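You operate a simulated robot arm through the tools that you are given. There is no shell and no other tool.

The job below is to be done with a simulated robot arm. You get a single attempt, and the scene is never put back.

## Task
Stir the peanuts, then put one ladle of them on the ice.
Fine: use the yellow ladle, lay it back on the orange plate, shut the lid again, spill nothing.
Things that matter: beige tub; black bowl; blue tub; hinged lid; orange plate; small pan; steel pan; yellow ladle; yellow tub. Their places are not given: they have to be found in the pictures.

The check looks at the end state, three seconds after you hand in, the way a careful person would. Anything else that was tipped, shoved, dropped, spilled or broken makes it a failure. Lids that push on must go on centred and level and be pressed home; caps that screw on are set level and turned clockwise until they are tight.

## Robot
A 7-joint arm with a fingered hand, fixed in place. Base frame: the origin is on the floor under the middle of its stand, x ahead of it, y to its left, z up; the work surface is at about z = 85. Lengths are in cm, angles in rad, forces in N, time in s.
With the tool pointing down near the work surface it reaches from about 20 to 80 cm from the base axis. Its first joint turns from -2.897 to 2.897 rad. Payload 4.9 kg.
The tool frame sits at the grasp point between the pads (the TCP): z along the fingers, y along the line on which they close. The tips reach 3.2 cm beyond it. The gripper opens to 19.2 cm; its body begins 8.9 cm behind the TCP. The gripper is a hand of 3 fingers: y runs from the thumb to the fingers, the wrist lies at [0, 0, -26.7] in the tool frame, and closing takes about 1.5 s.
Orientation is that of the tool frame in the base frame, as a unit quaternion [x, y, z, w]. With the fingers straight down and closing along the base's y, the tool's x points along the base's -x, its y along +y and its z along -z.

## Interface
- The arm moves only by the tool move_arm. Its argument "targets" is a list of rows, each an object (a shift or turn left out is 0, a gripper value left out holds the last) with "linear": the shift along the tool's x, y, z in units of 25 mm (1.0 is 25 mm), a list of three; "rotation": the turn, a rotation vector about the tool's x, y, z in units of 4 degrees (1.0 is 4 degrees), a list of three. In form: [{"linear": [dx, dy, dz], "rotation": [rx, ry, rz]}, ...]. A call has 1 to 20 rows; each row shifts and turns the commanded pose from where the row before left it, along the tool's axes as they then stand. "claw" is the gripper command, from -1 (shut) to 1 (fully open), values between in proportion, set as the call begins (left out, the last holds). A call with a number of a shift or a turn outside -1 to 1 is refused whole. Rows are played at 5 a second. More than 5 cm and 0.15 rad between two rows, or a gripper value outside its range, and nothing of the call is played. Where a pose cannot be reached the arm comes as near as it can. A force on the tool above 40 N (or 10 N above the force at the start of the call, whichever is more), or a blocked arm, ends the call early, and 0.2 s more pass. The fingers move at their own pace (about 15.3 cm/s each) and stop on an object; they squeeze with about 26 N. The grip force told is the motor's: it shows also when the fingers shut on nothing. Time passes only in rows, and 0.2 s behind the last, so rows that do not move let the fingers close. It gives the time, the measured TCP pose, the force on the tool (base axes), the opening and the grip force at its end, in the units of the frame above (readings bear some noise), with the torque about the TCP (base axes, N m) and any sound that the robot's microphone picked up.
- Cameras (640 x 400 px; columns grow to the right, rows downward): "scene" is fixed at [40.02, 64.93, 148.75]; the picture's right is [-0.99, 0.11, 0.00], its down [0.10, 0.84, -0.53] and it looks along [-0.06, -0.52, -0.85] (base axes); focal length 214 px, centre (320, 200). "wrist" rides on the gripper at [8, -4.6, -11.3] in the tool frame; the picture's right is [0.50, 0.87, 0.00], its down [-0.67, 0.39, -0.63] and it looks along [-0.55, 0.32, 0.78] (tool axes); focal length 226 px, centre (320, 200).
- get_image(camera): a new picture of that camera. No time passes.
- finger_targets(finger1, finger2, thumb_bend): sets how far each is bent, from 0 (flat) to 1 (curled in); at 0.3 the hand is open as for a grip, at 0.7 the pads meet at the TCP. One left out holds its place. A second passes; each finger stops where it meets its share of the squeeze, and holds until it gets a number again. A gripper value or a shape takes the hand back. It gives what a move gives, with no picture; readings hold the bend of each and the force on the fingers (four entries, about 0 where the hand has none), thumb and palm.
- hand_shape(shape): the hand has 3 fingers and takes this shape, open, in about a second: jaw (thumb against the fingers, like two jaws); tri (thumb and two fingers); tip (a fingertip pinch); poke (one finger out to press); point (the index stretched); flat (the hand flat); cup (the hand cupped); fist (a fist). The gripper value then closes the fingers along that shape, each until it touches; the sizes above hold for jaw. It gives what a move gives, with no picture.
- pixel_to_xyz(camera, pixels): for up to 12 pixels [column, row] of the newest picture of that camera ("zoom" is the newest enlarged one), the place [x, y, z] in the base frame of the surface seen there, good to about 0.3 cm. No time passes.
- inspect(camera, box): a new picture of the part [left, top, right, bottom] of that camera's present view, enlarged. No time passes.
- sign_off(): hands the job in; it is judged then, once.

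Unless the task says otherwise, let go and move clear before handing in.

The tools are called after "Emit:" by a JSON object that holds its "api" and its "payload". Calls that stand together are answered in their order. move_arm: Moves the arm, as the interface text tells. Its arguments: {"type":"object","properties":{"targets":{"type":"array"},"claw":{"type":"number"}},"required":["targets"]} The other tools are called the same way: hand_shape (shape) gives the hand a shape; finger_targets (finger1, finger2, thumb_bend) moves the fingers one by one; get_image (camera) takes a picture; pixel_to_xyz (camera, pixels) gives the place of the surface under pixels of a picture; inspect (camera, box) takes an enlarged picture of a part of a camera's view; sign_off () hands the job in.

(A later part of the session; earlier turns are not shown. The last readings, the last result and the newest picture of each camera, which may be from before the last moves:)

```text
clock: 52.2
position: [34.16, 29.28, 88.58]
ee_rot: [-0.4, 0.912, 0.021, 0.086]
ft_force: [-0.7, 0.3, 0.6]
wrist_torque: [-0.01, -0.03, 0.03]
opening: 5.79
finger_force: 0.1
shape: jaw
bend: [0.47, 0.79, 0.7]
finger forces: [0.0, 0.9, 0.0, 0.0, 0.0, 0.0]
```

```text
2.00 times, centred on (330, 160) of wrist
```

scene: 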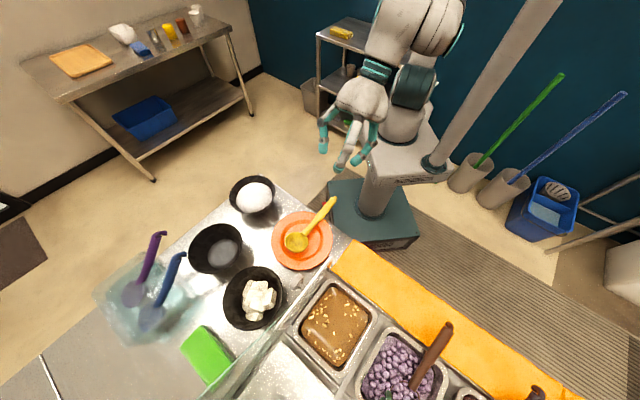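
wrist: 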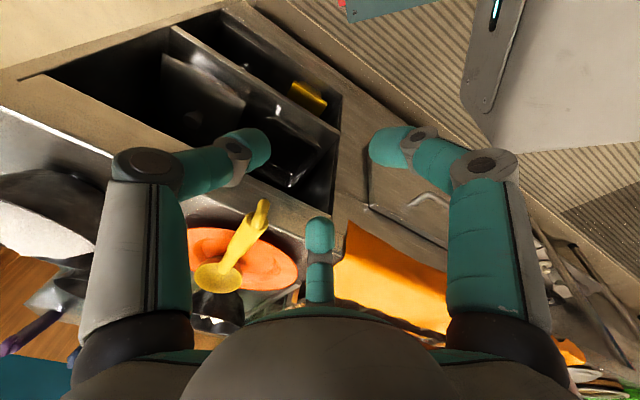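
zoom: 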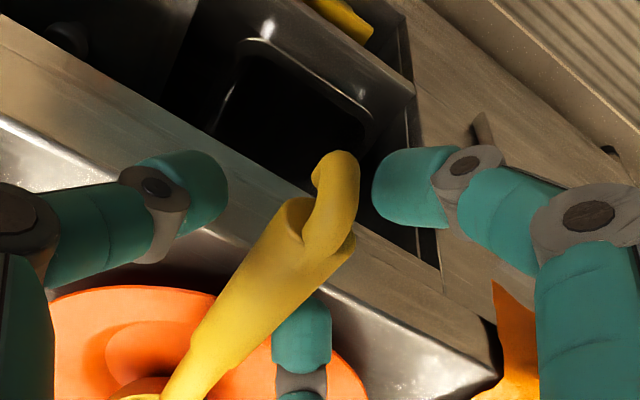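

Finger 2 shows 0.9 N and is bent, probably against the plate edge, and the hand is near the very end of the handle. I'll rise 1.2 cm, move 1.2 cm forward along the handle, and check.

Emit:
{"api": "move_arm", "payload": {"targets": [{"linear": [0, 0, -0.5]}, {"linear": [-0.48, 0, 0]}, {"linear": [0, 0, 0]}]}}

Emit:
{"api": "inspect", "payload": {"camera": "scene", "box": [300, 180, 360, 240]}}

Emit:
{"api": "inspect", "payload": {"camera": "wrist", "box": [200, 60, 460, 260]}}

```text
clock: 53.0
position: [34.64, 29.91, 90.04]
ee_rot: [-0.4, 0.912, 0.021, 0.084]
ft_force: [0.2, -0.5, 0.0]
wrist_torque: [-0.03, 0.0, 0.01]
opening: 5.78
finger_force: 0.0
shape: jaw
bend: [0.47, 0.79, 0.7]
finger forces: [0.0, 0.0, 0.1, 0.1, 0.0, 0.1]
```

```text
6.67 times, centred on (330, 210) of scene
```

zoom: 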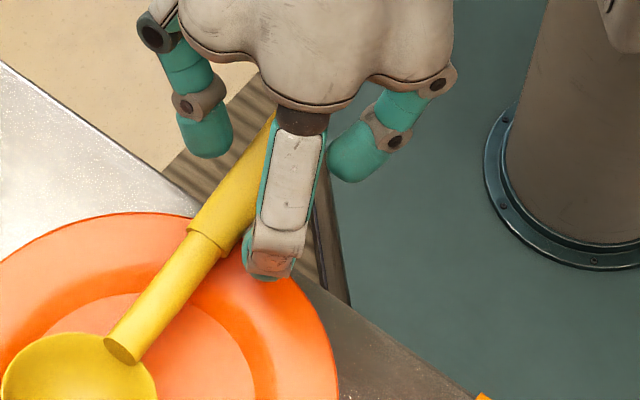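

```text
2.00 times, centred on (330, 160) of wrist
```

zoom: 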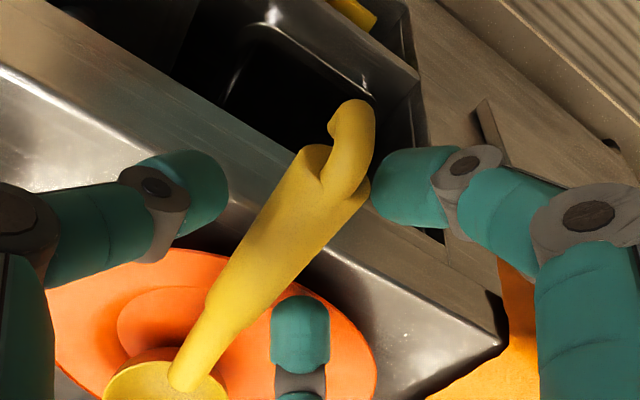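

No contact now. I'll lower 0.8 cm and close the fingers on the handle.

Emit:
{"api": "move_arm", "payload": {"targets": [{"linear": [0, 0, 0.3]}, {"linear": [0, 0, 0]}]}}

Emit:
{"api": "move_arm", "payload": {"targets": [{"linear": [0, 0, 0]}, {"linear": [0, 0, 0]}, {"linear": [0, 0, 0]}, {"linear": [0, 0, 0]}, {"linear": [0, 0, 0]}, {"linear": [0, 0, 0]}, {"linear": [0, 0, 0]}], "claw": -1}}

Emit:
{"api": "inspect", "payload": {"camera": "scene", "box": [270, 160, 370, 270]}}

Emit:
{"api": "inspect", "payload": {"camera": "wrist", "box": [200, 60, 460, 260]}}

```text
clock: 53.6
position: [34.83, 30.2, 89.19]
ee_rot: [-0.4, 0.912, 0.021, 0.086]
ft_force: [-0.9, -0.1, 2.8]
wrist_torque: [0.11, -0.02, 0.03]
opening: 5.79
finger_force: 0.0
shape: jaw
bend: [0.47, 0.8, 0.7]
finger forces: [0.0, 2.8, 0.0, 0.1, 0.1, 0.1]
```

```text
clock: 55.2
position: [34.9, 30.11, 89.14]
ee_rot: [-0.4, 0.912, 0.021, 0.085]
ft_force: [0.0, -0.9, 1.1]
wrist_torque: [0.01, -0.06, -0.03]
opening: 2.26
finger_force: 25.9
shape: jaw
bend: [0.76, 0.81, 0.7]
finger forces: [25.7, 20.5, 0.0, 0.1, 27.7, 0.0]
```

```text
3.64 times, centred on (320, 215) of scene
```

zoom: 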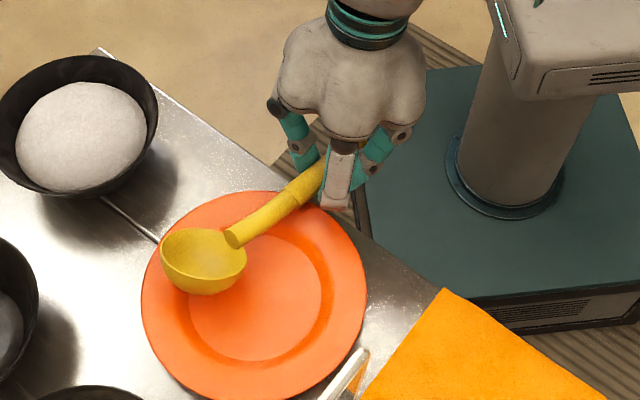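

```text
2.00 times, centred on (330, 160) of wrist
```

zoom: 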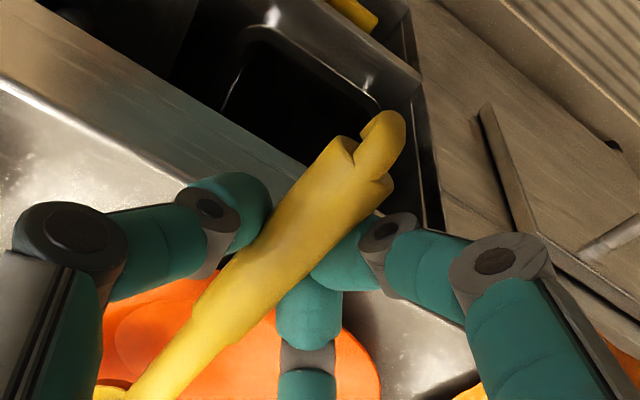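

All three fingers now hold the handle (26, 20, 28 N; opening 2.3 cm). The ladle has swung a little; I'll measure its pose.

Emit:
{"api": "inspect", "payload": {"camera": "scene", "box": [270, 185, 350, 275]}}

Emit:
{"api": "pixel_to_xyz", "payload": {"camera": "zoom", "pixels": [[240, 255], [175, 230], [280, 255], [225, 290], [225, 210], [260, 230], [290, 212], [320, 195], [345, 175], [368, 155], [380, 145], [405, 130]]}}

```text
4.44 times, centred on (310, 230) of scene
```

zoom: 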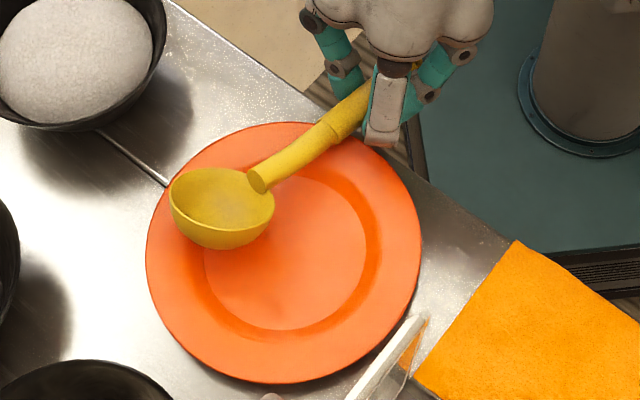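

```text
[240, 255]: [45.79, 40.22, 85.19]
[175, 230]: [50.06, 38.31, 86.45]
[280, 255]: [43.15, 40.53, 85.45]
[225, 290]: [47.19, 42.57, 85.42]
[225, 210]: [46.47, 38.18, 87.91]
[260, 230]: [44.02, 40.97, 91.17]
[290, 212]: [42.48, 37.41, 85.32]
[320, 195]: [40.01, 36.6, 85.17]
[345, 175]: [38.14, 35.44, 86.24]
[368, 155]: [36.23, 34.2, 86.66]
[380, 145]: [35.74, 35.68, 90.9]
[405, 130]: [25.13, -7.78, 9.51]
```

I'll sample proper points on the ladle's rim and handle.

Emit:
{"api": "pixel_to_xyz", "payload": {"camera": "zoom", "pixels": [[355, 105], [335, 122], [318, 137], [298, 152], [278, 165], [262, 178], [173, 195], [272, 198], [215, 170], [225, 229], [215, 200], [225, 245]]}}

```text
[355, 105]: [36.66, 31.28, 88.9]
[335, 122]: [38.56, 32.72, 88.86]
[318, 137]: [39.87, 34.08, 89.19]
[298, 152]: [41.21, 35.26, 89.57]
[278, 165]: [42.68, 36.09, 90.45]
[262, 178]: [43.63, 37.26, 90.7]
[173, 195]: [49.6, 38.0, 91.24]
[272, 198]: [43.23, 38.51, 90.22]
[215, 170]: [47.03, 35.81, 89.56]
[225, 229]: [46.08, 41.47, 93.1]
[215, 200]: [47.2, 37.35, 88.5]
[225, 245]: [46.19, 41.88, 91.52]
```

The ladle is held but rolled: its +u rim side is about 3 cm higher (z 93.1 vs 89.6). I'll lift it straight up 8 cm and then determine its exact attitude.

Emit:
{"api": "move_arm", "payload": {"targets": [{"linear": [-0.045, -0.008, -0.26]}, {"linear": [-0.09, -0.0167, -0.525]}, {"linear": [-0.09, -0.0167, -0.525]}, {"linear": [-0.09, -0.0167, -0.525]}, {"linear": [-0.09, -0.0167, -0.525]}, {"linear": [-0.09, -0.0167, -0.525]}, {"linear": [-0.045, -0.008, -0.26]}]}}

Emit:
{"api": "inspect", "payload": {"camera": "scene", "box": [270, 160, 370, 270]}}

Emit:
{"api": "get_image", "payload": {"camera": "wrist"}}

```text
clock: 56.8
position: [34.78, 30.19, 97.43]
ee_rot: [-0.4, 0.912, 0.021, 0.086]
ft_force: [0.1, 0.8, -1.2]
wrist_torque: [-0.05, 0.03, 0.01]
opening: 2.23
finger_force: 26.6
shape: jaw
bend: [0.76, 0.8, 0.7]
finger forces: [26.6, 21.0, 0.0, 0.0, 27.5, 0.0]
```

```text
3.64 times, centred on (320, 215) of scene
```

zoom: 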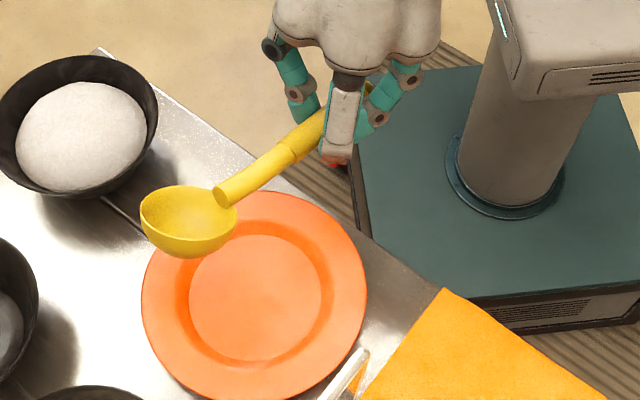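

```text
taken
```

wrist: 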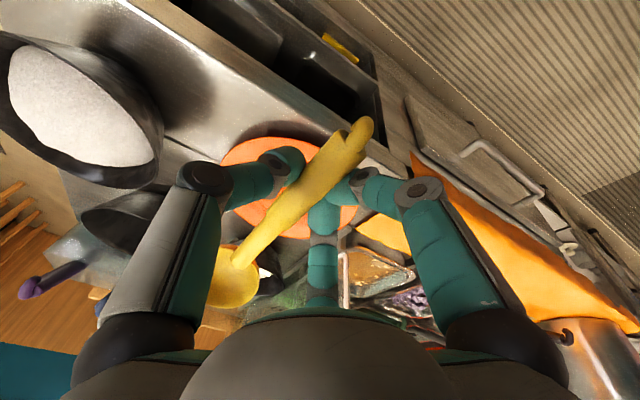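

The ladle is held in the air steadily. I'll zoom on it and measure rim and handle points for its attitude.

Emit:
{"api": "inspect", "payload": {"camera": "scene", "box": [295, 185, 365, 240]}}

Emit:
{"api": "inspect", "payload": {"camera": "scene", "box": [255, 195, 335, 245]}}

```text
7.27 times, centred on (330, 212) of scene
```

zoom: 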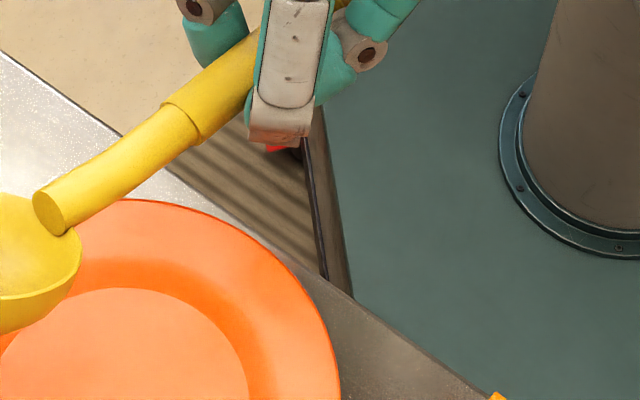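

```text
8.00 times, centred on (295, 220) of scene
```

zoom: 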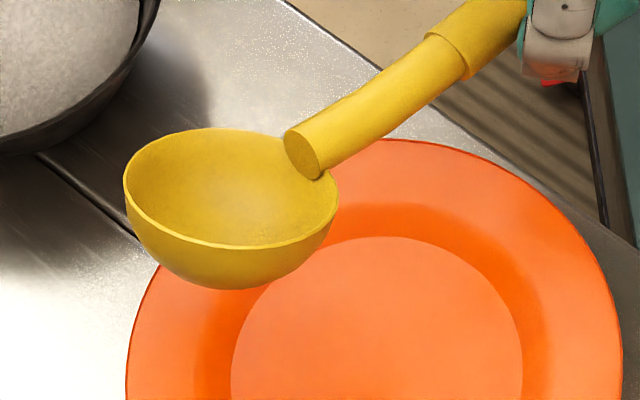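

I'll get 3D points on the rim from this zoom.

Emit:
{"api": "pixel_to_xyz", "payload": {"camera": "zoom", "pixels": [[127, 180], [160, 219], [200, 239], [245, 245], [290, 239], [328, 212], [335, 190], [215, 131], [165, 140], [265, 136], [225, 190], [240, 280]]}}

Emit:
{"api": "pixel_to_xyz", "payload": {"camera": "zoom", "pixels": [[300, 152], [330, 135], [370, 108], [410, 78], [450, 45], [480, 25], [340, 165], [300, 135], [395, 70], [430, 90]]}}

```text
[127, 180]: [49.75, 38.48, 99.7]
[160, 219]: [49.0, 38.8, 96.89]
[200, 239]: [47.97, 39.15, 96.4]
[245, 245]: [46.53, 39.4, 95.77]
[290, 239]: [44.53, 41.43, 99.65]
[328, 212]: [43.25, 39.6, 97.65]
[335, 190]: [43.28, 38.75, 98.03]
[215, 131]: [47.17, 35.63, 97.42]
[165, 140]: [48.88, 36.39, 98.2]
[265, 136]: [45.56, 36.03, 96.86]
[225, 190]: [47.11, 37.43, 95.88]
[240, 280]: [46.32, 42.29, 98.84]
```

```text
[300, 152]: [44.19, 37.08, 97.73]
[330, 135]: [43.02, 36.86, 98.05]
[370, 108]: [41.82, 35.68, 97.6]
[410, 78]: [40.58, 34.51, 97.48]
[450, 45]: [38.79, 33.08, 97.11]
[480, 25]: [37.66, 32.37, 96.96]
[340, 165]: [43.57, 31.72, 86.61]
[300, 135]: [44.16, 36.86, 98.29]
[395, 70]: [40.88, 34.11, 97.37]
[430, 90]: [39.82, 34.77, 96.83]
```

From the rim points the ladle's rim is tilted 31° (up toward +x,+y), and the handle stands 20° above the rim plane. I'll raise 6 cm and rotate the hand 31° to level the bowl.

Emit:
{"api": "move_arm", "payload": {"targets": [{"linear": [-0.135, -0.025, -0.788]}, {"linear": [-0.135, -0.025, -0.788]}, {"linear": [-0.135, -0.025, -0.788]}, {"rotation": [0.202, 0.952, -0.064]}, {"rotation": [0.202, 0.952, -0.064]}, {"rotation": [0.202, 0.952, -0.064]}, {"rotation": [0.202, 0.952, -0.064]}, {"rotation": [0.202, 0.952, -0.064]}, {"rotation": [0.202, 0.952, -0.064]}, {"rotation": [0.202, 0.952, -0.064]}, {"rotation": [0.202, 0.952, -0.064]}]}}

Emit:
{"api": "get_image", "payload": {"camera": "scene"}}

Emit:
{"api": "inspect", "payload": {"camera": "scene", "box": [255, 190, 335, 250]}}

```text
clock: 59.2
position: [34.79, 30.15, 103.31]
ee_rot: [-0.402, 0.895, -0.138, -0.135]
ft_force: [0.9, 0.1, -0.3]
wrist_torque: [-0.03, 0.04, -0.03]
opening: 2.21
finger_force: 25.7
shape: jaw
bend: [0.76, 0.8, 0.7]
finger forces: [26.7, 21.2, 0.0, 0.1, 27.5, 0.0]
```

```text
taken
```

scene: 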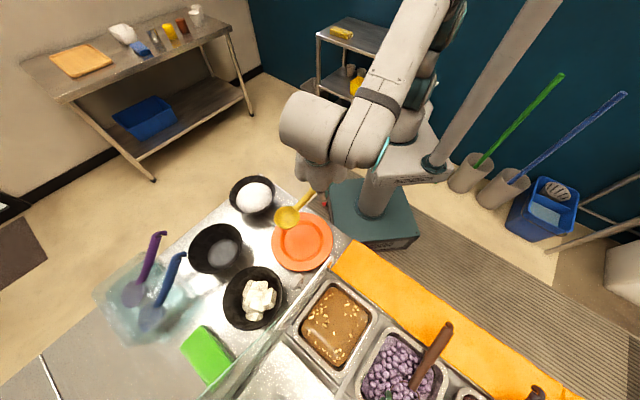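

```text
6.67 times, centred on (295, 220) of scene
```

zoom: 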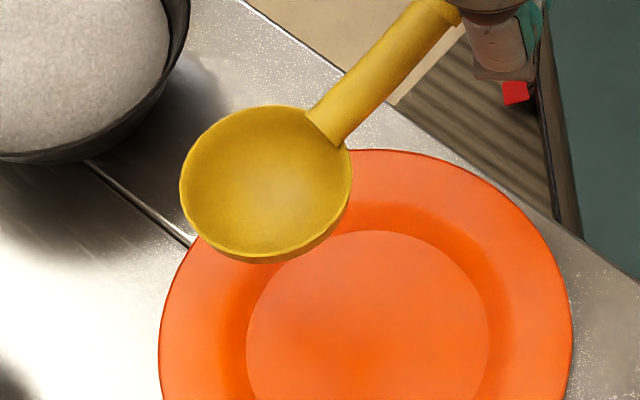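

The rim now looks level (ellipse ratio ≈0.89 against 0.88 expected). I'll confirm with rim points.

Emit:
{"api": "pixel_to_xyz", "payload": {"camera": "zoom", "pixels": [[183, 185], [200, 225], [240, 250], [290, 251], [330, 228], [349, 185], [215, 128], [260, 108], [295, 112], [265, 180], [335, 125], [430, 20]]}}

```text
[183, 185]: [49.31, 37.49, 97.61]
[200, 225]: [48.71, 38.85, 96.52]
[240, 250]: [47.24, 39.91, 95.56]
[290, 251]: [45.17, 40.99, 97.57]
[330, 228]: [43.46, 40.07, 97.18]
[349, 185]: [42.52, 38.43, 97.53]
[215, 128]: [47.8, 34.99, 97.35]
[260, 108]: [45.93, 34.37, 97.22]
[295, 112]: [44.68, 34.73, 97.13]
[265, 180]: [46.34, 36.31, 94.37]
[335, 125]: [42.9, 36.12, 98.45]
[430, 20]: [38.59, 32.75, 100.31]
```

The bowl is level within about 3° (rim z≈97.4, centre (45.9,37.7), 6.8 cm wide, 3 cm deep). Next I'll measure the pan's inner edges.

Emit:
{"api": "inspect", "payload": {"camera": "scene", "box": [285, 270, 385, 380]}}

Emit:
{"api": "pixel_to_xyz", "payload": {"camera": "zoom", "pixels": [[300, 75], [195, 215], [310, 350], [420, 190], [245, 145], [362, 130], [250, 285], [368, 270], [310, 200], [440, 180], [315, 375], [170, 215]]}}

```text
3.64 times, centred on (335, 325) of scene
```

zoom: 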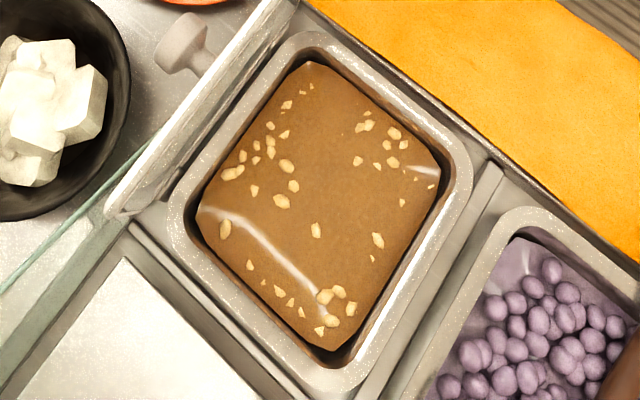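

```text
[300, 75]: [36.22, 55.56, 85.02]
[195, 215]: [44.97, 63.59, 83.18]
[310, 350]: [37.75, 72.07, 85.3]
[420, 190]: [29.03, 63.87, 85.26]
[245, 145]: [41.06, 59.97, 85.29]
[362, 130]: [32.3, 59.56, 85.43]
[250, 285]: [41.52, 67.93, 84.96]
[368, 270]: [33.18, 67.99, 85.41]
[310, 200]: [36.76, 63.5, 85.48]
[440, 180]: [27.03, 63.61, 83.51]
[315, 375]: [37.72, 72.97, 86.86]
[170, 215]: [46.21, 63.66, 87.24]
```

The pan's syrup area spans about 12.5 × 11 cm centred near (36.8,63.5). I'll carry the level ladle back, then sideways in front of the standing lid's near edge, keeping clear of it.

Emit:
{"api": "move_arm", "payload": {"targets": [{"linear": [0.936, 0.111, 0.34]}, {"linear": [0.936, 0.111, 0.34]}, {"linear": [-0.0565, 0.988, -0.17]}, {"linear": [-0.0565, 0.988, -0.17]}, {"linear": [-0.0565, 0.988, -0.17]}, {"linear": [-0.0565, 0.988, -0.17]}, {"linear": [-0.0565, 0.988, -0.17]}, {"linear": [-0.0565, 0.988, -0.17]}, {"linear": [-0.0565, 0.988, -0.17]}, {"linear": [-0.0565, 0.988, -0.17]}, {"linear": [-0.0565, 0.988, -0.17]}, {"linear": [-0.0565, 0.988, -0.17]}]}}

Emit:
{"api": "get_image", "payload": {"camera": "scene"}}

Emit:
{"api": "get_image", "payload": {"camera": "wrist"}}

```text
clock: 61.8
position: [13.87, 44.73, 103.49]
ee_rot: [-0.402, 0.895, -0.137, -0.135]
ft_force: [0.5, -0.2, 0.1]
wrist_torque: [-0.06, 0.06, 0.01]
opening: 2.22
finger_force: 26.3
shape: jaw
bend: [0.76, 0.8, 0.7]
finger forces: [27.0, 0.0, 0.0, 0.0, 27.6, 0.1]
```

```text
taken
```

scene: 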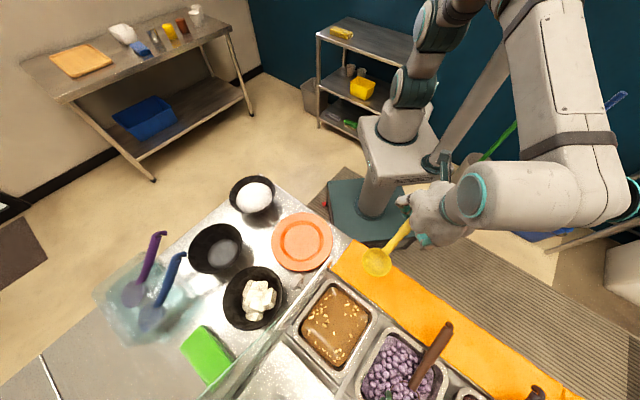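

```text
taken
```

wrist: 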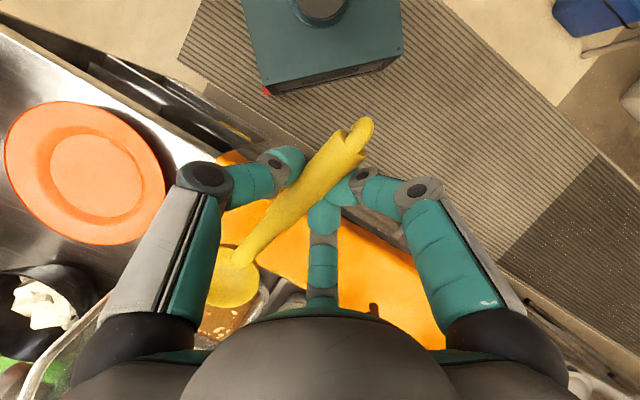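

Finger 2 now reads 0 N, so I'll check whether the ladle has shifted in the grip.

Emit:
{"api": "inspect", "payload": {"camera": "scene", "box": [350, 200, 440, 290]}}

Emit:
{"api": "inspect", "payload": {"camera": "wrist", "box": [180, 100, 440, 320]}}

```text
4.44 times, centred on (395, 245) of scene
```

zoom: 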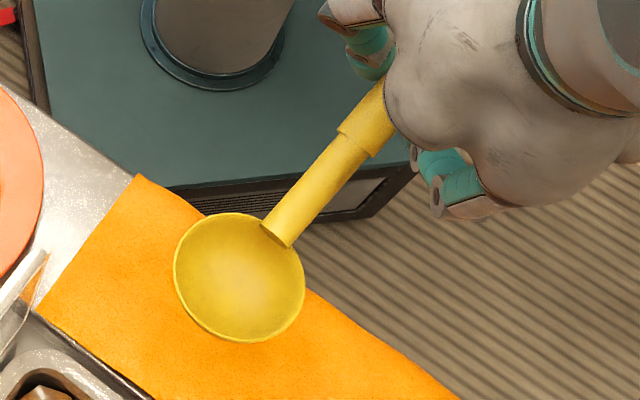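

```text
1.82 times, centred on (310, 210) of wrist
```

zoom: 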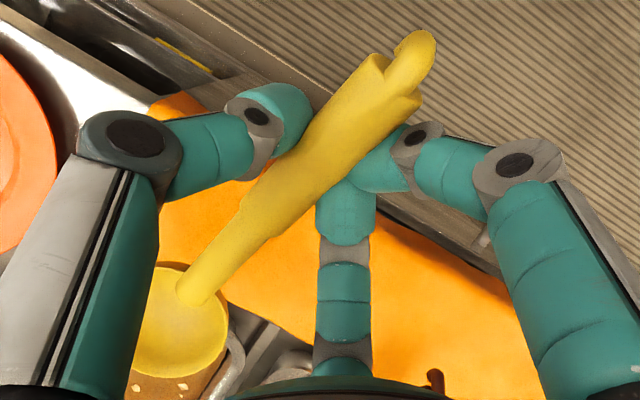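

I'll check the rim level at this place with measured points.

Emit:
{"api": "inspect", "payload": {"camera": "scene", "box": [350, 200, 440, 290]}}

Emit:
{"api": "pixel_to_xyz", "payload": {"camera": "zoom", "pixels": [[177, 260], [188, 295], [205, 316], [245, 339], [288, 318], [302, 275], [225, 216], [195, 228], [250, 216], [240, 280], [285, 230], [350, 145]]}}

```text
4.44 times, centred on (395, 245) of scene
```

zoom: 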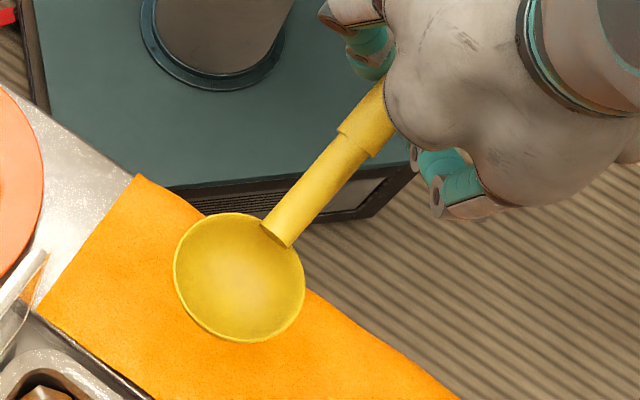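

```text
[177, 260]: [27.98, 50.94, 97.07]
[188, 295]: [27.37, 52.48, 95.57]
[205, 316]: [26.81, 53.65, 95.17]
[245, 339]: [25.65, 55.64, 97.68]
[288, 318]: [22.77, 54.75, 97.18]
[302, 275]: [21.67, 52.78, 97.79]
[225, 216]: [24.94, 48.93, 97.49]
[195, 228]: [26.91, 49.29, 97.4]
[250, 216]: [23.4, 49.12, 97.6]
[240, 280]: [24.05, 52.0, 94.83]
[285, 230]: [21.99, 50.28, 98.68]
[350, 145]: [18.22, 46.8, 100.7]
```

The rim is still level within 5° and the ladle hasn't slipped (offset from TCP unchanged). I'll move it 17.4 cm forward over the pan.

Emit:
{"api": "move_arm", "payload": {"targets": [{"linear": [-0.928, -0.11, -0.338]}, {"linear": [-0.928, -0.11, -0.338]}, {"linear": [-0.928, -0.11, -0.338]}, {"linear": [-0.928, -0.11, -0.338]}, {"linear": [-0.928, -0.11, -0.338]}, {"linear": [-0.928, -0.11, -0.338]}, {"linear": [-0.928, -0.11, -0.338]}]}}

Emit:
{"api": "get_image", "payload": {"camera": "scene"}}

Emit:
{"api": "inspect", "payload": {"camera": "scene", "box": [270, 240, 400, 380]}}

Emit:
{"api": "get_image", "payload": {"camera": "wrist"}}

```text
clock: 63.4
position: [26.38, 56.68, 103.32]
ee_rot: [-0.402, 0.895, -0.137, -0.134]
ft_force: [-0.5, 0.2, 0.1]
wrist_torque: [-0.02, 0.0, -0.01]
opening: 2.24
finger_force: 26.0
shape: jaw
bend: [0.76, 0.8, 0.7]
finger forces: [27.1, 0.0, 0.0, 0.1, 27.6, 0.0]
```

```text
taken
```

scene: 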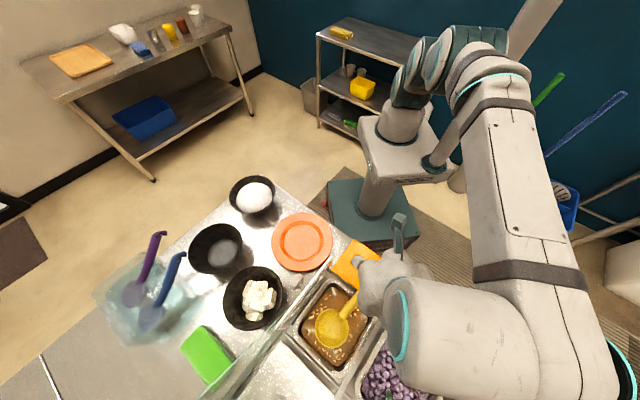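

```text
2.86 times, centred on (335, 310) of scene
```

zoom: 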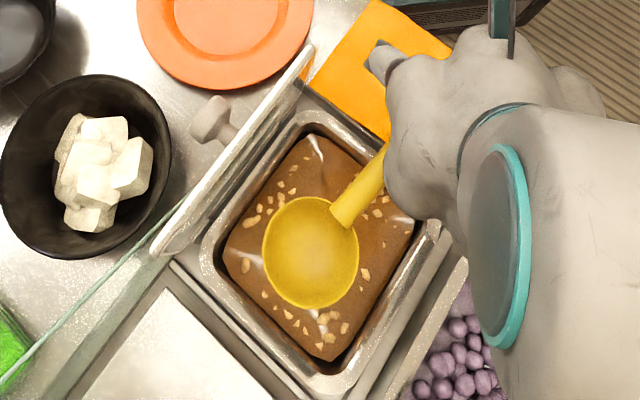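

```text
taken
```

wrist: 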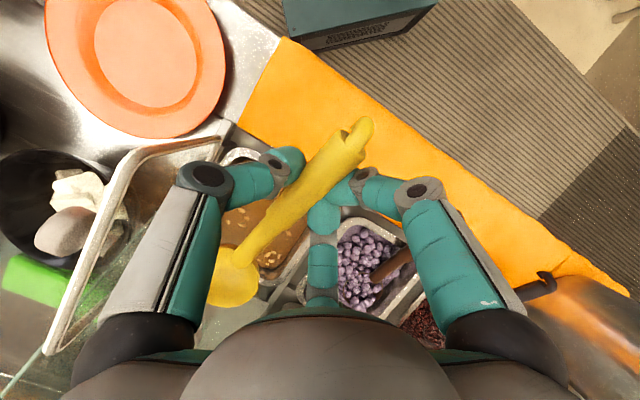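

The bowl hangs centred over the pan, with the lid and glass clear to its left. I'll lower 8 cm and watch force and clearance.

Emit:
{"api": "move_arm", "payload": {"targets": [{"linear": [-0.226, 0.088, 0.592]}, {"linear": [-0.226, 0.088, 0.592]}, {"linear": [-0.226, 0.088, 0.592]}, {"linear": [-0.226, 0.088, 0.592]}, {"linear": [-0.226, 0.088, 0.592]}]}}

Emit:
{"api": "inspect", "payload": {"camera": "scene", "box": [290, 260, 390, 380]}}

Emit:
{"api": "get_image", "payload": {"camera": "wrist"}}

```text
clock: 64.6
position: [26.51, 56.79, 95.22]
ee_rot: [-0.403, 0.895, -0.136, -0.134]
ft_force: [0.1, 0.5, -0.1]
wrist_torque: [0.01, 0.06, 0.01]
opening: 2.21
finger_force: 25.5
shape: jaw
bend: [0.76, 0.8, 0.7]
finger forces: [27.1, 0.0, 0.0, 0.0, 27.5, 0.1]
```

```text
3.33 times, centred on (340, 320) of scene
```

zoom: 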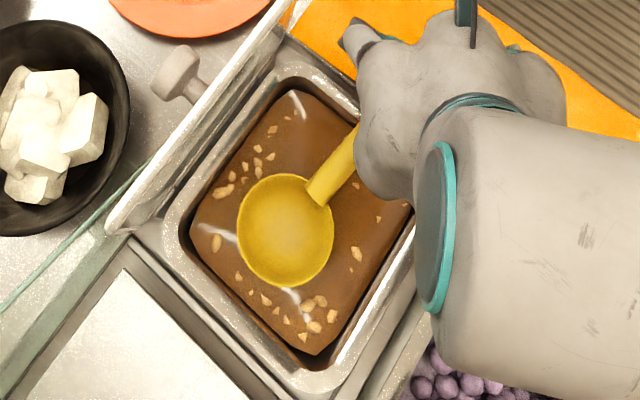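

```text
taken
```

wrist: 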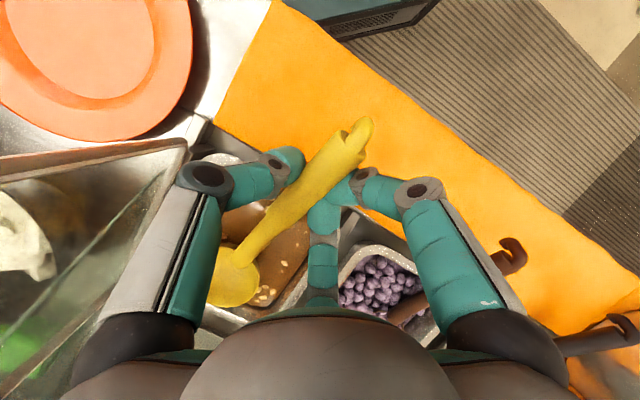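

The bowl's bottom is just above the syrup. I'll pitch the ladle 10° (handle up) about the bowl, to check reach and make rim clearance.

Emit:
{"api": "move_arm", "payload": {"targets": [{"linear": [-0.0755, -0.1025, -0.489]}, {"linear": [-0.0755, -0.1025, -0.489]}, {"rotation": [-0.0925, 0.813, -0.157]}, {"rotation": [-0.0925, 0.813, -0.157]}, {"rotation": [-0.0925, 0.813, -0.157]}]}}

Emit:
{"api": "inspect", "payload": {"camera": "scene", "box": [290, 260, 390, 380]}}

```text
clock: 65.8
position: [27.57, 57.52, 97.58]
ee_rot: [-0.403, 0.875, -0.161, -0.216]
ft_force: [0.3, -0.1, -0.6]
wrist_torque: [0.01, 0.05, 0.03]
opening: 2.2
finger_force: 26.5
shape: jaw
bend: [0.76, 0.8, 0.7]
finger forces: [27.2, 0.1, 0.0, 0.0, 27.6, 0.0]
```

```text
3.33 times, centred on (340, 320) of scene
```

zoom: 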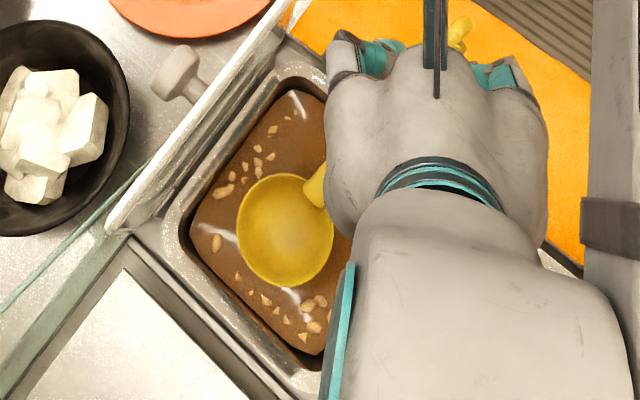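

The pose was reached exactly (wrist at r≈78). I'll lower 3 cm into the syrup and watch the forces.

Emit:
{"api": "move_arm", "payload": {"targets": [{"linear": [-0.203, 0.043, 0.342]}, {"linear": [-0.203, 0.043, 0.342]}, {"linear": [-0.203, 0.043, 0.342]}]}}

Emit:
{"api": "inspect", "payload": {"camera": "scene", "box": [290, 260, 390, 380]}}

Emit:
{"api": "get_image", "payload": {"camera": "wrist"}}

```text
clock: 66.6
position: [27.73, 57.48, 94.41]
ee_rot: [-0.403, 0.875, -0.16, -0.216]
ft_force: [-0.7, -0.2, -1.3]
wrist_torque: [-0.04, 0.08, -0.01]
opening: 2.23
finger_force: 26.9
shape: jaw
bend: [0.76, 0.8, 0.7]
finger forces: [27.6, 0.0, 0.1, 0.0, 27.4, 0.1]
```

```text
3.33 times, centred on (340, 320) of scene
```

zoom: 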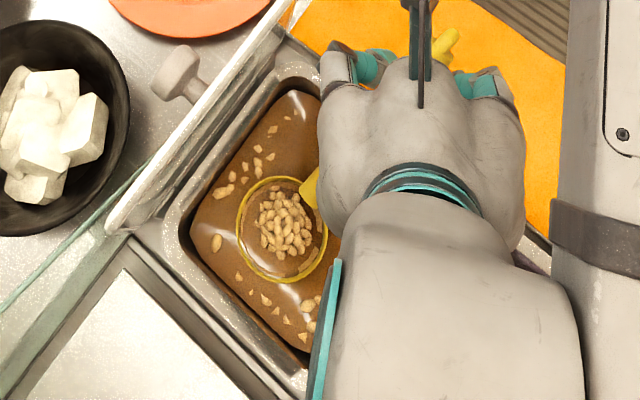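

```text
taken
```

wrist: 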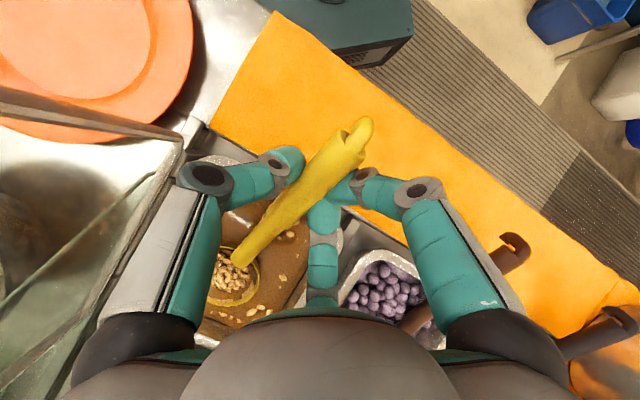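

Dipping filled the ladle: the bowl shows a heap of peanuts at zoom (285,225), with no contact force. Now I'll stir: one oval loop inside the pan at this depth, watching forces.

Emit:
{"api": "move_arm", "payload": {"targets": [{"linear": [-0.241, 0.0, -0.097]}, {"linear": [-0.241, 0.0, -0.097]}, {"linear": [0.061, 0.459, -0.021]}, {"linear": [0.208, 0.22, 0.097]}, {"linear": [0.232, -0.151, 0.157]}, {"linear": [0.118, -0.431, 0.124]}, {"linear": [-0.061, -0.459, 0.021]}, {"linear": [-0.208, -0.22, -0.097]}, {"linear": [-0.232, 0.151, -0.157]}, {"linear": [-0.118, 0.431, -0.124]}]}}

Emit:
{"api": "inspect", "payload": {"camera": "scene", "box": [290, 260, 390, 380]}}

```text
clock: 68.8
position: [28.32, 58.51, 94.3]
ee_rot: [-0.403, 0.875, -0.161, -0.217]
ft_force: [-1.0, -1.0, -1.6]
wrist_torque: [-0.04, 0.05, 0.03]
opening: 2.19
finger_force: 26.4
shape: jaw
bend: [0.76, 0.8, 0.7]
finger forces: [27.8, 0.0, 0.0, 0.1, 27.4, 0.0]
```

```text
3.33 times, centred on (340, 320) of scene
```

zoom: 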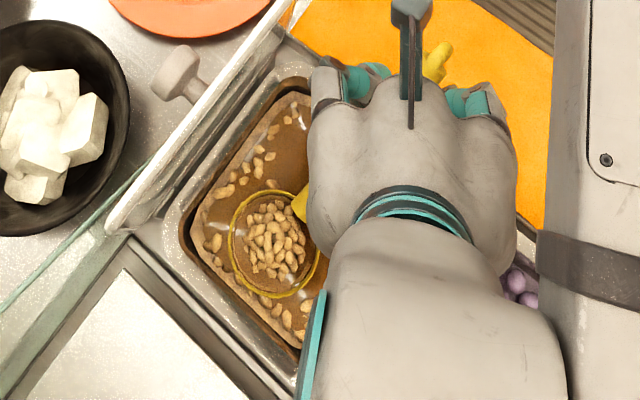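

Stirring works: more peanuts have come up round the pan and there's no wall contact. I'll do two more loops.

Emit:
{"api": "move_arm", "payload": {"targets": [{"linear": [0.061, 0.459, -0.021]}, {"linear": [0.208, 0.22, 0.097]}, {"linear": [0.232, -0.151, 0.157]}, {"linear": [0.118, -0.431, 0.124]}, {"linear": [-0.061, -0.459, 0.021]}, {"linear": [-0.208, -0.22, -0.097]}, {"linear": [-0.232, 0.151, -0.157]}, {"linear": [-0.118, 0.431, -0.124]}, {"linear": [0.061, 0.459, -0.021]}, {"linear": [0.208, 0.22, 0.097]}, {"linear": [0.232, -0.151, 0.157]}, {"linear": [0.118, -0.431, 0.124]}, {"linear": [-0.061, -0.459, 0.021]}, {"linear": [-0.208, -0.22, -0.097]}, {"linear": [-0.232, 0.151, -0.157]}, {"linear": [-0.118, 0.431, -0.124]}]}}

Emit:
{"api": "inspect", "payload": {"camera": "scene", "box": [290, 260, 390, 380]}}

```text
clock: 72.2
position: [28.38, 58.28, 94.06]
ee_rot: [-0.402, 0.876, -0.159, -0.215]
ft_force: [-0.5, -0.4, -0.8]
wrist_torque: [-0.04, 0.05, -0.04]
opening: 2.21
finger_force: 26.0
shape: jaw
bend: [0.76, 0.8, 0.7]
finger forces: [28.0, 0.0, 0.0, 0.0, 27.3, 0.0]
out of reach, approached as far as the arm can: row 1
```

```text
3.33 times, centred on (340, 320) of scene
```

zoom: 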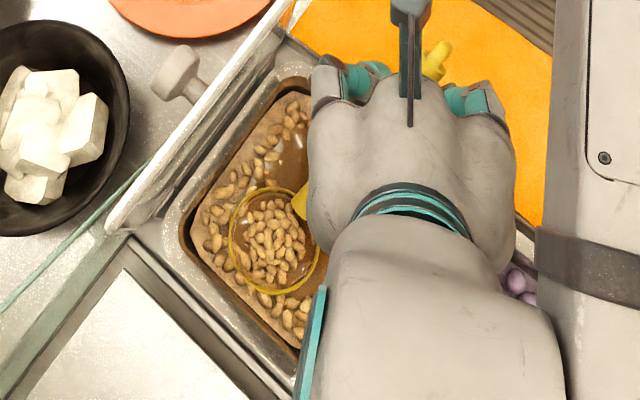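

Still more peanuts have risen, with one step at the reach limit. I'll shift the loop 0.4 cm nearer and stir two more loops.

Emit:
{"api": "move_arm", "payload": {"targets": [{"linear": [0.179, 0.013, 0.011]}, {"linear": [0.061, 0.459, -0.021]}, {"linear": [0.208, 0.22, 0.097]}, {"linear": [0.232, -0.151, 0.157]}, {"linear": [0.118, -0.431, 0.124]}, {"linear": [-0.061, -0.459, 0.021]}, {"linear": [-0.208, -0.22, -0.097]}, {"linear": [-0.232, 0.151, -0.157]}, {"linear": [-0.118, 0.431, -0.124]}, {"linear": [0.061, 0.459, -0.021]}, {"linear": [0.208, 0.22, 0.097]}, {"linear": [0.232, -0.151, 0.157]}, {"linear": [0.118, -0.431, 0.124]}, {"linear": [-0.061, -0.459, 0.021]}, {"linear": [-0.208, -0.22, -0.097]}, {"linear": [-0.232, 0.151, -0.157]}, {"linear": [-0.118, 0.431, -0.124]}]}}

Emit:
{"api": "inspect", "payload": {"camera": "scene", "box": [290, 260, 390, 380]}}

```text
clock: 75.8
position: [27.91, 58.06, 94.53]
ee_rot: [-0.403, 0.874, -0.161, -0.217]
ft_force: [-0.4, 0.2, 0.1]
wrist_torque: [-0.06, 0.02, 0.01]
opening: 2.22
finger_force: 26.2
shape: jaw
bend: [0.76, 0.8, 0.7]
finger forces: [28.0, 0.0, 0.0, 0.0, 27.4, 0.0]
```

```text
3.33 times, centred on (340, 320) of scene
```

zoom: 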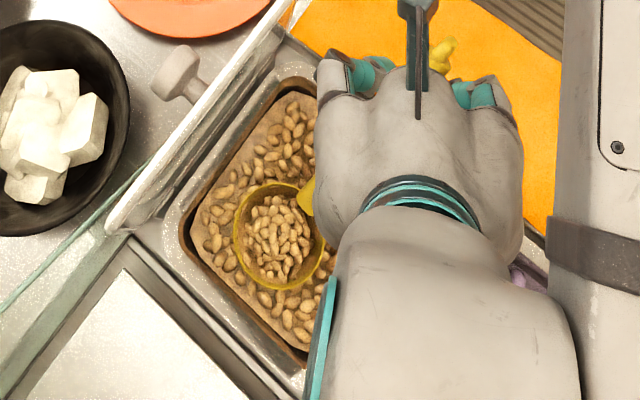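

The surface is now covered with peanuts, so it's well mixed; I'll do one last loop, then lift 1 cm and level the ladle.

Emit:
{"api": "move_arm", "payload": {"targets": [{"linear": [0.061, 0.459, -0.021]}, {"linear": [0.208, 0.22, 0.097]}, {"linear": [0.232, -0.151, 0.157]}, {"linear": [0.118, -0.431, 0.124]}, {"linear": [-0.061, -0.459, 0.021]}, {"linear": [-0.208, -0.22, -0.097]}, {"linear": [-0.232, 0.151, -0.157]}, {"linear": [-0.118, 0.431, -0.124]}, {"linear": [0, 0, 0]}]}}

Emit:
{"api": "move_arm", "payload": {"targets": [{"linear": [0.1, -0.02, -0.17]}, {"linear": [0.1, -0.02, -0.17]}, {"rotation": [0.069, -0.61, 0.118]}, {"rotation": [0.069, -0.61, 0.118]}, {"rotation": [0.069, -0.61, 0.118]}, {"rotation": [0.069, -0.61, 0.118]}, {"linear": [0, 0, 0]}]}}

Emit:
{"api": "inspect", "payload": {"camera": "scene", "box": [290, 260, 390, 380]}}

```text
clock: 77.8
position: [28.2, 57.91, 94.53]
ee_rot: [-0.403, 0.875, -0.161, -0.216]
ft_force: [0.5, -0.1, -0.8]
wrist_torque: [-0.03, 0.08, 0.03]
opening: 2.22
finger_force: 25.7
shape: jaw
bend: [0.76, 0.8, 0.7]
finger forces: [28.2, 0.0, 0.1, 0.0, 27.4, 0.1]
```

```text
clock: 79.4
position: [27.92, 57.88, 95.49]
ee_rot: [-0.402, 0.895, -0.137, -0.135]
ft_force: [0.0, -0.5, -1.0]
wrist_torque: [-0.07, 0.11, 0.01]
opening: 2.24
finger_force: 26.1
shape: jaw
bend: [0.76, 0.8, 0.7]
finger forces: [28.4, 0.0, 0.0, 0.0, 27.4, 0.0]
```

```text
3.33 times, centred on (340, 320) of scene
```

zoom: 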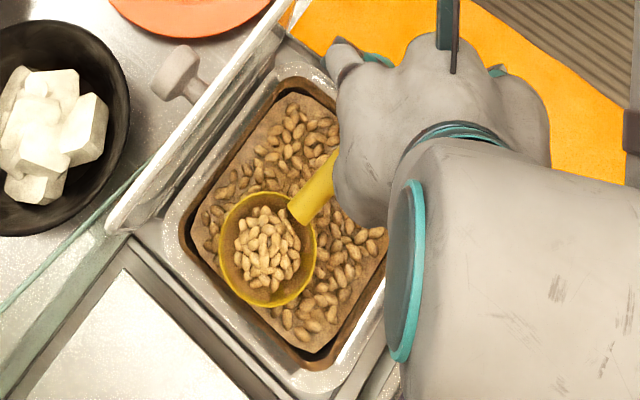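

The ladle is level over the pan, full of peanuts (zoom (267,250)), nothing spilled on the rim. I'll raise it 3 cm, let it drip for a second, then raise 5.5 cm more.

Emit:
{"api": "move_arm", "payload": {"targets": [{"linear": [0.141, -0.055, -0.37]}, {"linear": [0.141, -0.055, -0.37]}, {"linear": [0.141, -0.055, -0.37]}, {"linear": [0, 0, 0]}, {"linear": [0, 0, 0]}, {"linear": [0, 0, 0]}, {"linear": [0, 0, 0]}, {"linear": [0, 0, 0]}, {"linear": [0, 0, 0]}, {"linear": [0.141, -0.055, -0.37]}, {"linear": [0.141, -0.055, -0.37]}, {"linear": [0.141, -0.055, -0.37]}, {"linear": [0.141, -0.055, -0.37]}, {"linear": [0.141, -0.055, -0.37]}, {"linear": [0.07, -0.027, -0.185]}]}}

Emit:
{"api": "inspect", "payload": {"camera": "scene", "box": [280, 250, 400, 380]}}

```text
clock: 82.6
position: [28.06, 57.95, 103.86]
ee_rot: [-0.402, 0.895, -0.137, -0.135]
ft_force: [0.0, -0.4, -1.3]
wrist_torque: [-0.07, 0.07, -0.01]
opening: 2.23
finger_force: 26.1
shape: jaw
bend: [0.76, 0.8, 0.7]
finger forces: [28.4, 0.0, 0.0, 0.0, 27.4, 0.1]
```

```text
3.08 times, centred on (340, 315) of scene
```

zoom: 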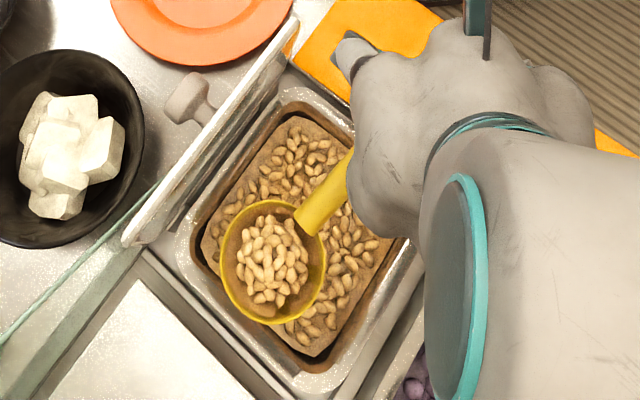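

The ladle is up and level with a good heap. I'll draw it back toward the robot smoothly past the lid's near edge.

Emit:
{"api": "move_arm", "payload": {"targets": [{"linear": [0.303, 0.036, 0.11]}, {"linear": [0.303, 0.036, 0.11]}, {"linear": [0.607, 0.0725, 0.221]}, {"linear": [0.607, 0.0725, 0.221]}, {"linear": [0.607, 0.0725, 0.221]}, {"linear": [0.607, 0.0725, 0.221]}, {"linear": [0.607, 0.0725, 0.221]}, {"linear": [0.607, 0.0725, 0.221]}, {"linear": [0.607, 0.0725, 0.221]}, {"linear": [0.607, 0.0725, 0.221]}, {"linear": [0.607, 0.0725, 0.221]}, {"linear": [0.607, 0.0725, 0.221]}, {"linear": [0.303, 0.036, 0.11]}, {"linear": [0.303, 0.036, 0.11]}]}}

Emit:
{"api": "get_image", "payload": {"camera": "scene"}}

```text
clock: 85.6
position: [13.62, 44.35, 103.81]
ee_rot: [-0.402, 0.895, -0.137, -0.134]
ft_force: [0.2, -0.6, -0.9]
wrist_torque: [-0.02, 0.11, 0.0]
opening: 2.21
finger_force: 25.9
shape: jaw
bend: [0.76, 0.8, 0.7]
finger forces: [28.4, 0.0, 0.0, 0.0, 27.4, 0.0]
```

```text
taken
```

scene: 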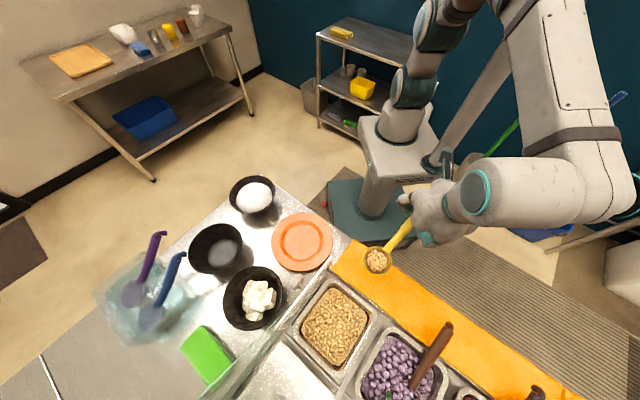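

The pan is evenly full of peanuts now and the ladle at (377,260) still holds its heap. I'll measure the ice bowl exactly before going there.

Emit:
{"api": "inspect", "payload": {"camera": "scene", "box": [220, 165, 284, 225]}}

Emit:
{"api": "pixel_to_xyz", "payload": {"camera": "zoom", "pixels": [[170, 215], [240, 100], [345, 70], [440, 105], [474, 180], [440, 270], [330, 325], [225, 285], [335, 215], [335, 150], [260, 215], [410, 215]]}}

```text
6.67 times, centred on (252, 195) of scene
```

zoom: 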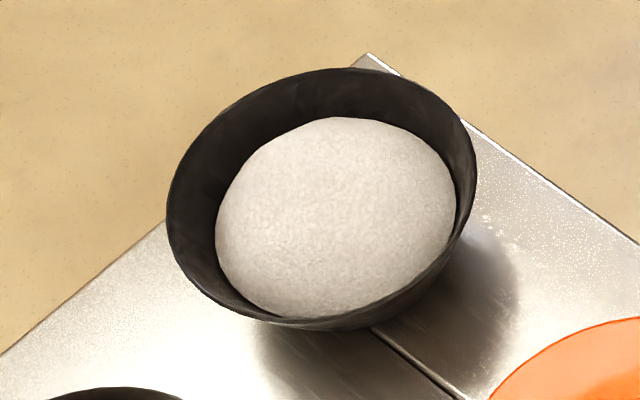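

```text
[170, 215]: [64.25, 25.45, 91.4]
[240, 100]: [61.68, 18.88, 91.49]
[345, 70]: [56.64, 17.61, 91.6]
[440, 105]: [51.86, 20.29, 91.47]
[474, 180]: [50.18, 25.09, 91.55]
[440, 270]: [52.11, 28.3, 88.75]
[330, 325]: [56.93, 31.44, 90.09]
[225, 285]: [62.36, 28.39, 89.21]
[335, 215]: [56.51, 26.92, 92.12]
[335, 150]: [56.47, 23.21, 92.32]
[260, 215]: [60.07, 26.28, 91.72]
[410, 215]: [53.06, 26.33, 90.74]
```

The ice bowl is centred at (57.1,24.7), rim z=91.5, dome top about 92.5. I'll carry the ladle sideways toward it, keeping it level.

Emit:
{"api": "move_arm", "payload": {"targets": [{"linear": [0.019, -0.337, 0.058]}, {"linear": [0.019, -0.337, 0.058]}, {"linear": [0.0384, -0.6736, 0.1156]}, {"linear": [0.0384, -0.6736, 0.1156]}, {"linear": [0.0384, -0.6736, 0.1156]}, {"linear": [0.0384, -0.6736, 0.1156]}, {"linear": [0.0384, -0.6736, 0.1156]}, {"linear": [0.0384, -0.6736, 0.1156]}, {"linear": [0.0384, -0.6736, 0.1156]}, {"linear": [0.0384, -0.6736, 0.1156]}, {"linear": [0.0384, -0.6736, 0.1156]}, {"linear": [0.0384, -0.6736, 0.1156]}, {"linear": [0.0384, -0.6736, 0.1156]}, {"linear": [0.0384, -0.6736, 0.1156]}, {"linear": [0.0384, -0.6736, 0.1156]}, {"linear": [0.0384, -0.6736, 0.1156]}, {"linear": [0.0384, -0.6736, 0.1156]}]}}

Emit:
{"api": "move_arm", "payload": {"targets": [{"linear": [0.0384, -0.6736, 0.1156]}, {"linear": [0.0384, -0.6736, 0.1156]}, {"linear": [0.0384, -0.6736, 0.1156]}, {"linear": [0.0384, -0.6736, 0.1156]}, {"linear": [0.0384, -0.6736, 0.1156]}, {"linear": [0.0384, -0.6736, 0.1156]}, {"linear": [0.0384, -0.6736, 0.1156]}, {"linear": [0.0384, -0.6736, 0.1156]}, {"linear": [0.019, -0.337, 0.058]}, {"linear": [0.019, -0.337, 0.058]}]}}

Emit:
{"api": "get_image", "payload": {"camera": "scene"}}

```text
clock: 89.2
position: [32.54, 24.69, 103.53]
ee_rot: [-0.403, 0.895, -0.137, -0.135]
ft_force: [-0.1, 0.5, -0.5]
wrist_torque: [-0.05, 0.07, 0.0]
opening: 2.2
finger_force: 26.7
shape: jaw
bend: [0.76, 0.8, 0.7]
finger forces: [28.9, 0.0, 0.0, 0.0, 27.6, 0.0]
```

```text
clock: 91.4
position: [43.16, 13.33, 103.71]
ee_rot: [-0.403, 0.895, -0.138, -0.135]
ft_force: [0.2, 0.9, -0.1]
wrist_torque: [-0.04, 0.07, -0.01]
opening: 2.23
finger_force: 25.9
shape: jaw
bend: [0.76, 0.8, 0.7]
finger forces: [29.1, 0.1, 0.1, 0.1, 27.4, 0.0]
```

```text
taken
```

scene: 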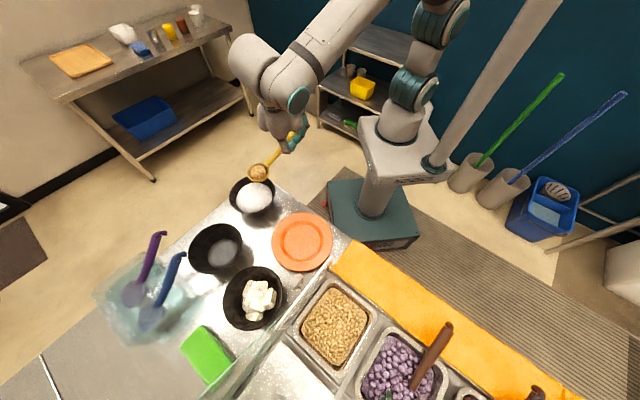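

The heap is still in the ladle at (258,172). I'll move 5 cm forward over the ice and lower slightly.

Emit:
{"api": "move_arm", "payload": {"targets": [{"linear": [-0.205, -0.015, -0.02]}, {"linear": [-0.41, -0.03, -0.04]}, {"linear": [-0.41, -0.03, -0.04]}, {"linear": [-0.41, -0.03, -0.04]}, {"linear": [-0.41, -0.03, -0.04]}, {"linear": [-0.205, -0.015, -0.02]}]}}

Emit:
{"api": "inspect", "payload": {"camera": "scene", "box": [210, 130, 320, 230]}}

```text
clock: 92.8
position: [46.59, 16.73, 102.52]
ee_rot: [-0.402, 0.895, -0.137, -0.134]
ft_force: [-0.6, 0.8, -1.6]
wrist_torque: [-0.04, 0.08, 0.0]
opening: 2.22
finger_force: 26.1
shape: jaw
bend: [0.76, 0.8, 0.7]
finger forces: [29.1, 0.1, 0.0, 0.0, 27.5, 0.0]
```

```text
4.00 times, centred on (265, 180) of scene
```

zoom: 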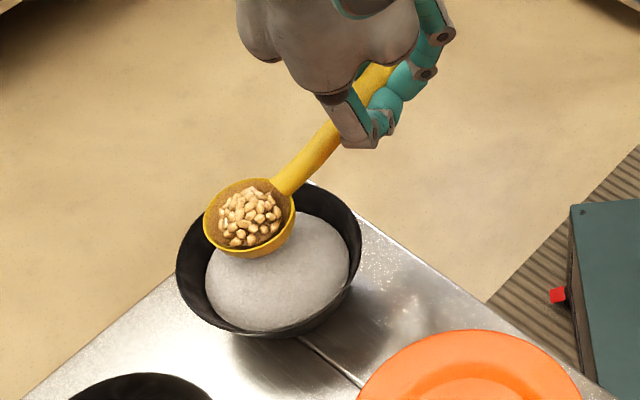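

I'll measure the ladle's bowl relative to the ice bowl before pouring.

Emit:
{"api": "pixel_to_xyz", "payload": {"camera": "zoom", "pixels": [[206, 222], [293, 215], [245, 253], [240, 181], [250, 218], [275, 190], [320, 145], [280, 290], [330, 250]]}}

```text
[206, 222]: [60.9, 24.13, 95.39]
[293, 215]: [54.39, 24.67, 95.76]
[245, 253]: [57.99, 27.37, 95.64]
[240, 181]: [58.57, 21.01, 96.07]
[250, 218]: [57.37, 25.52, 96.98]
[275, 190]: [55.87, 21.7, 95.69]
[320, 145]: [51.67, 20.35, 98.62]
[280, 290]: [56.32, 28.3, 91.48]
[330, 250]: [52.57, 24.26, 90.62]
```

The ladle's bowl centre is (57.6,24.2), almost exactly over the ice centre, about 1 cm+ clear of the dome. I'll begin the pour by rolling about the handle 20°.

Emit:
{"api": "move_arm", "payload": {"targets": [{"rotation": [0.7, 0.074, -0.006]}, {"rotation": [0.7, 0.074, -0.006]}, {"rotation": [0.7, 0.074, -0.006]}, {"rotation": [0.7, 0.074, -0.006]}, {"rotation": [0.7, 0.074, -0.006]}, {"rotation": [0.7, 0.074, -0.006]}, {"rotation": [0.7, 0.074, -0.006]}]}}

Emit:
{"api": "inspect", "payload": {"camera": "scene", "box": [210, 130, 320, 230]}}

```text
clock: 94.4
position: [46.66, 16.8, 102.59]
ee_rot: [-0.418, 0.855, -0.295, -0.082]
ft_force: [-0.2, 0.5, -0.7]
wrist_torque: [-0.04, 0.05, -0.01]
opening: 2.24
finger_force: 26.0
shape: jaw
bend: [0.76, 0.8, 0.7]
finger forces: [29.0, 0.0, 0.1, 0.0, 27.4, 0.0]
```

```text
4.00 times, centred on (265, 180) of scene
```

zoom: 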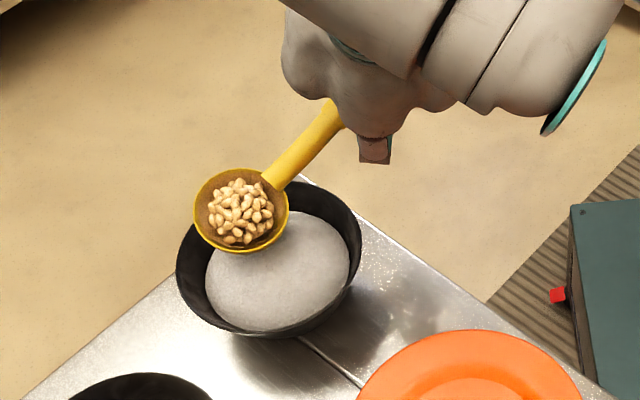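

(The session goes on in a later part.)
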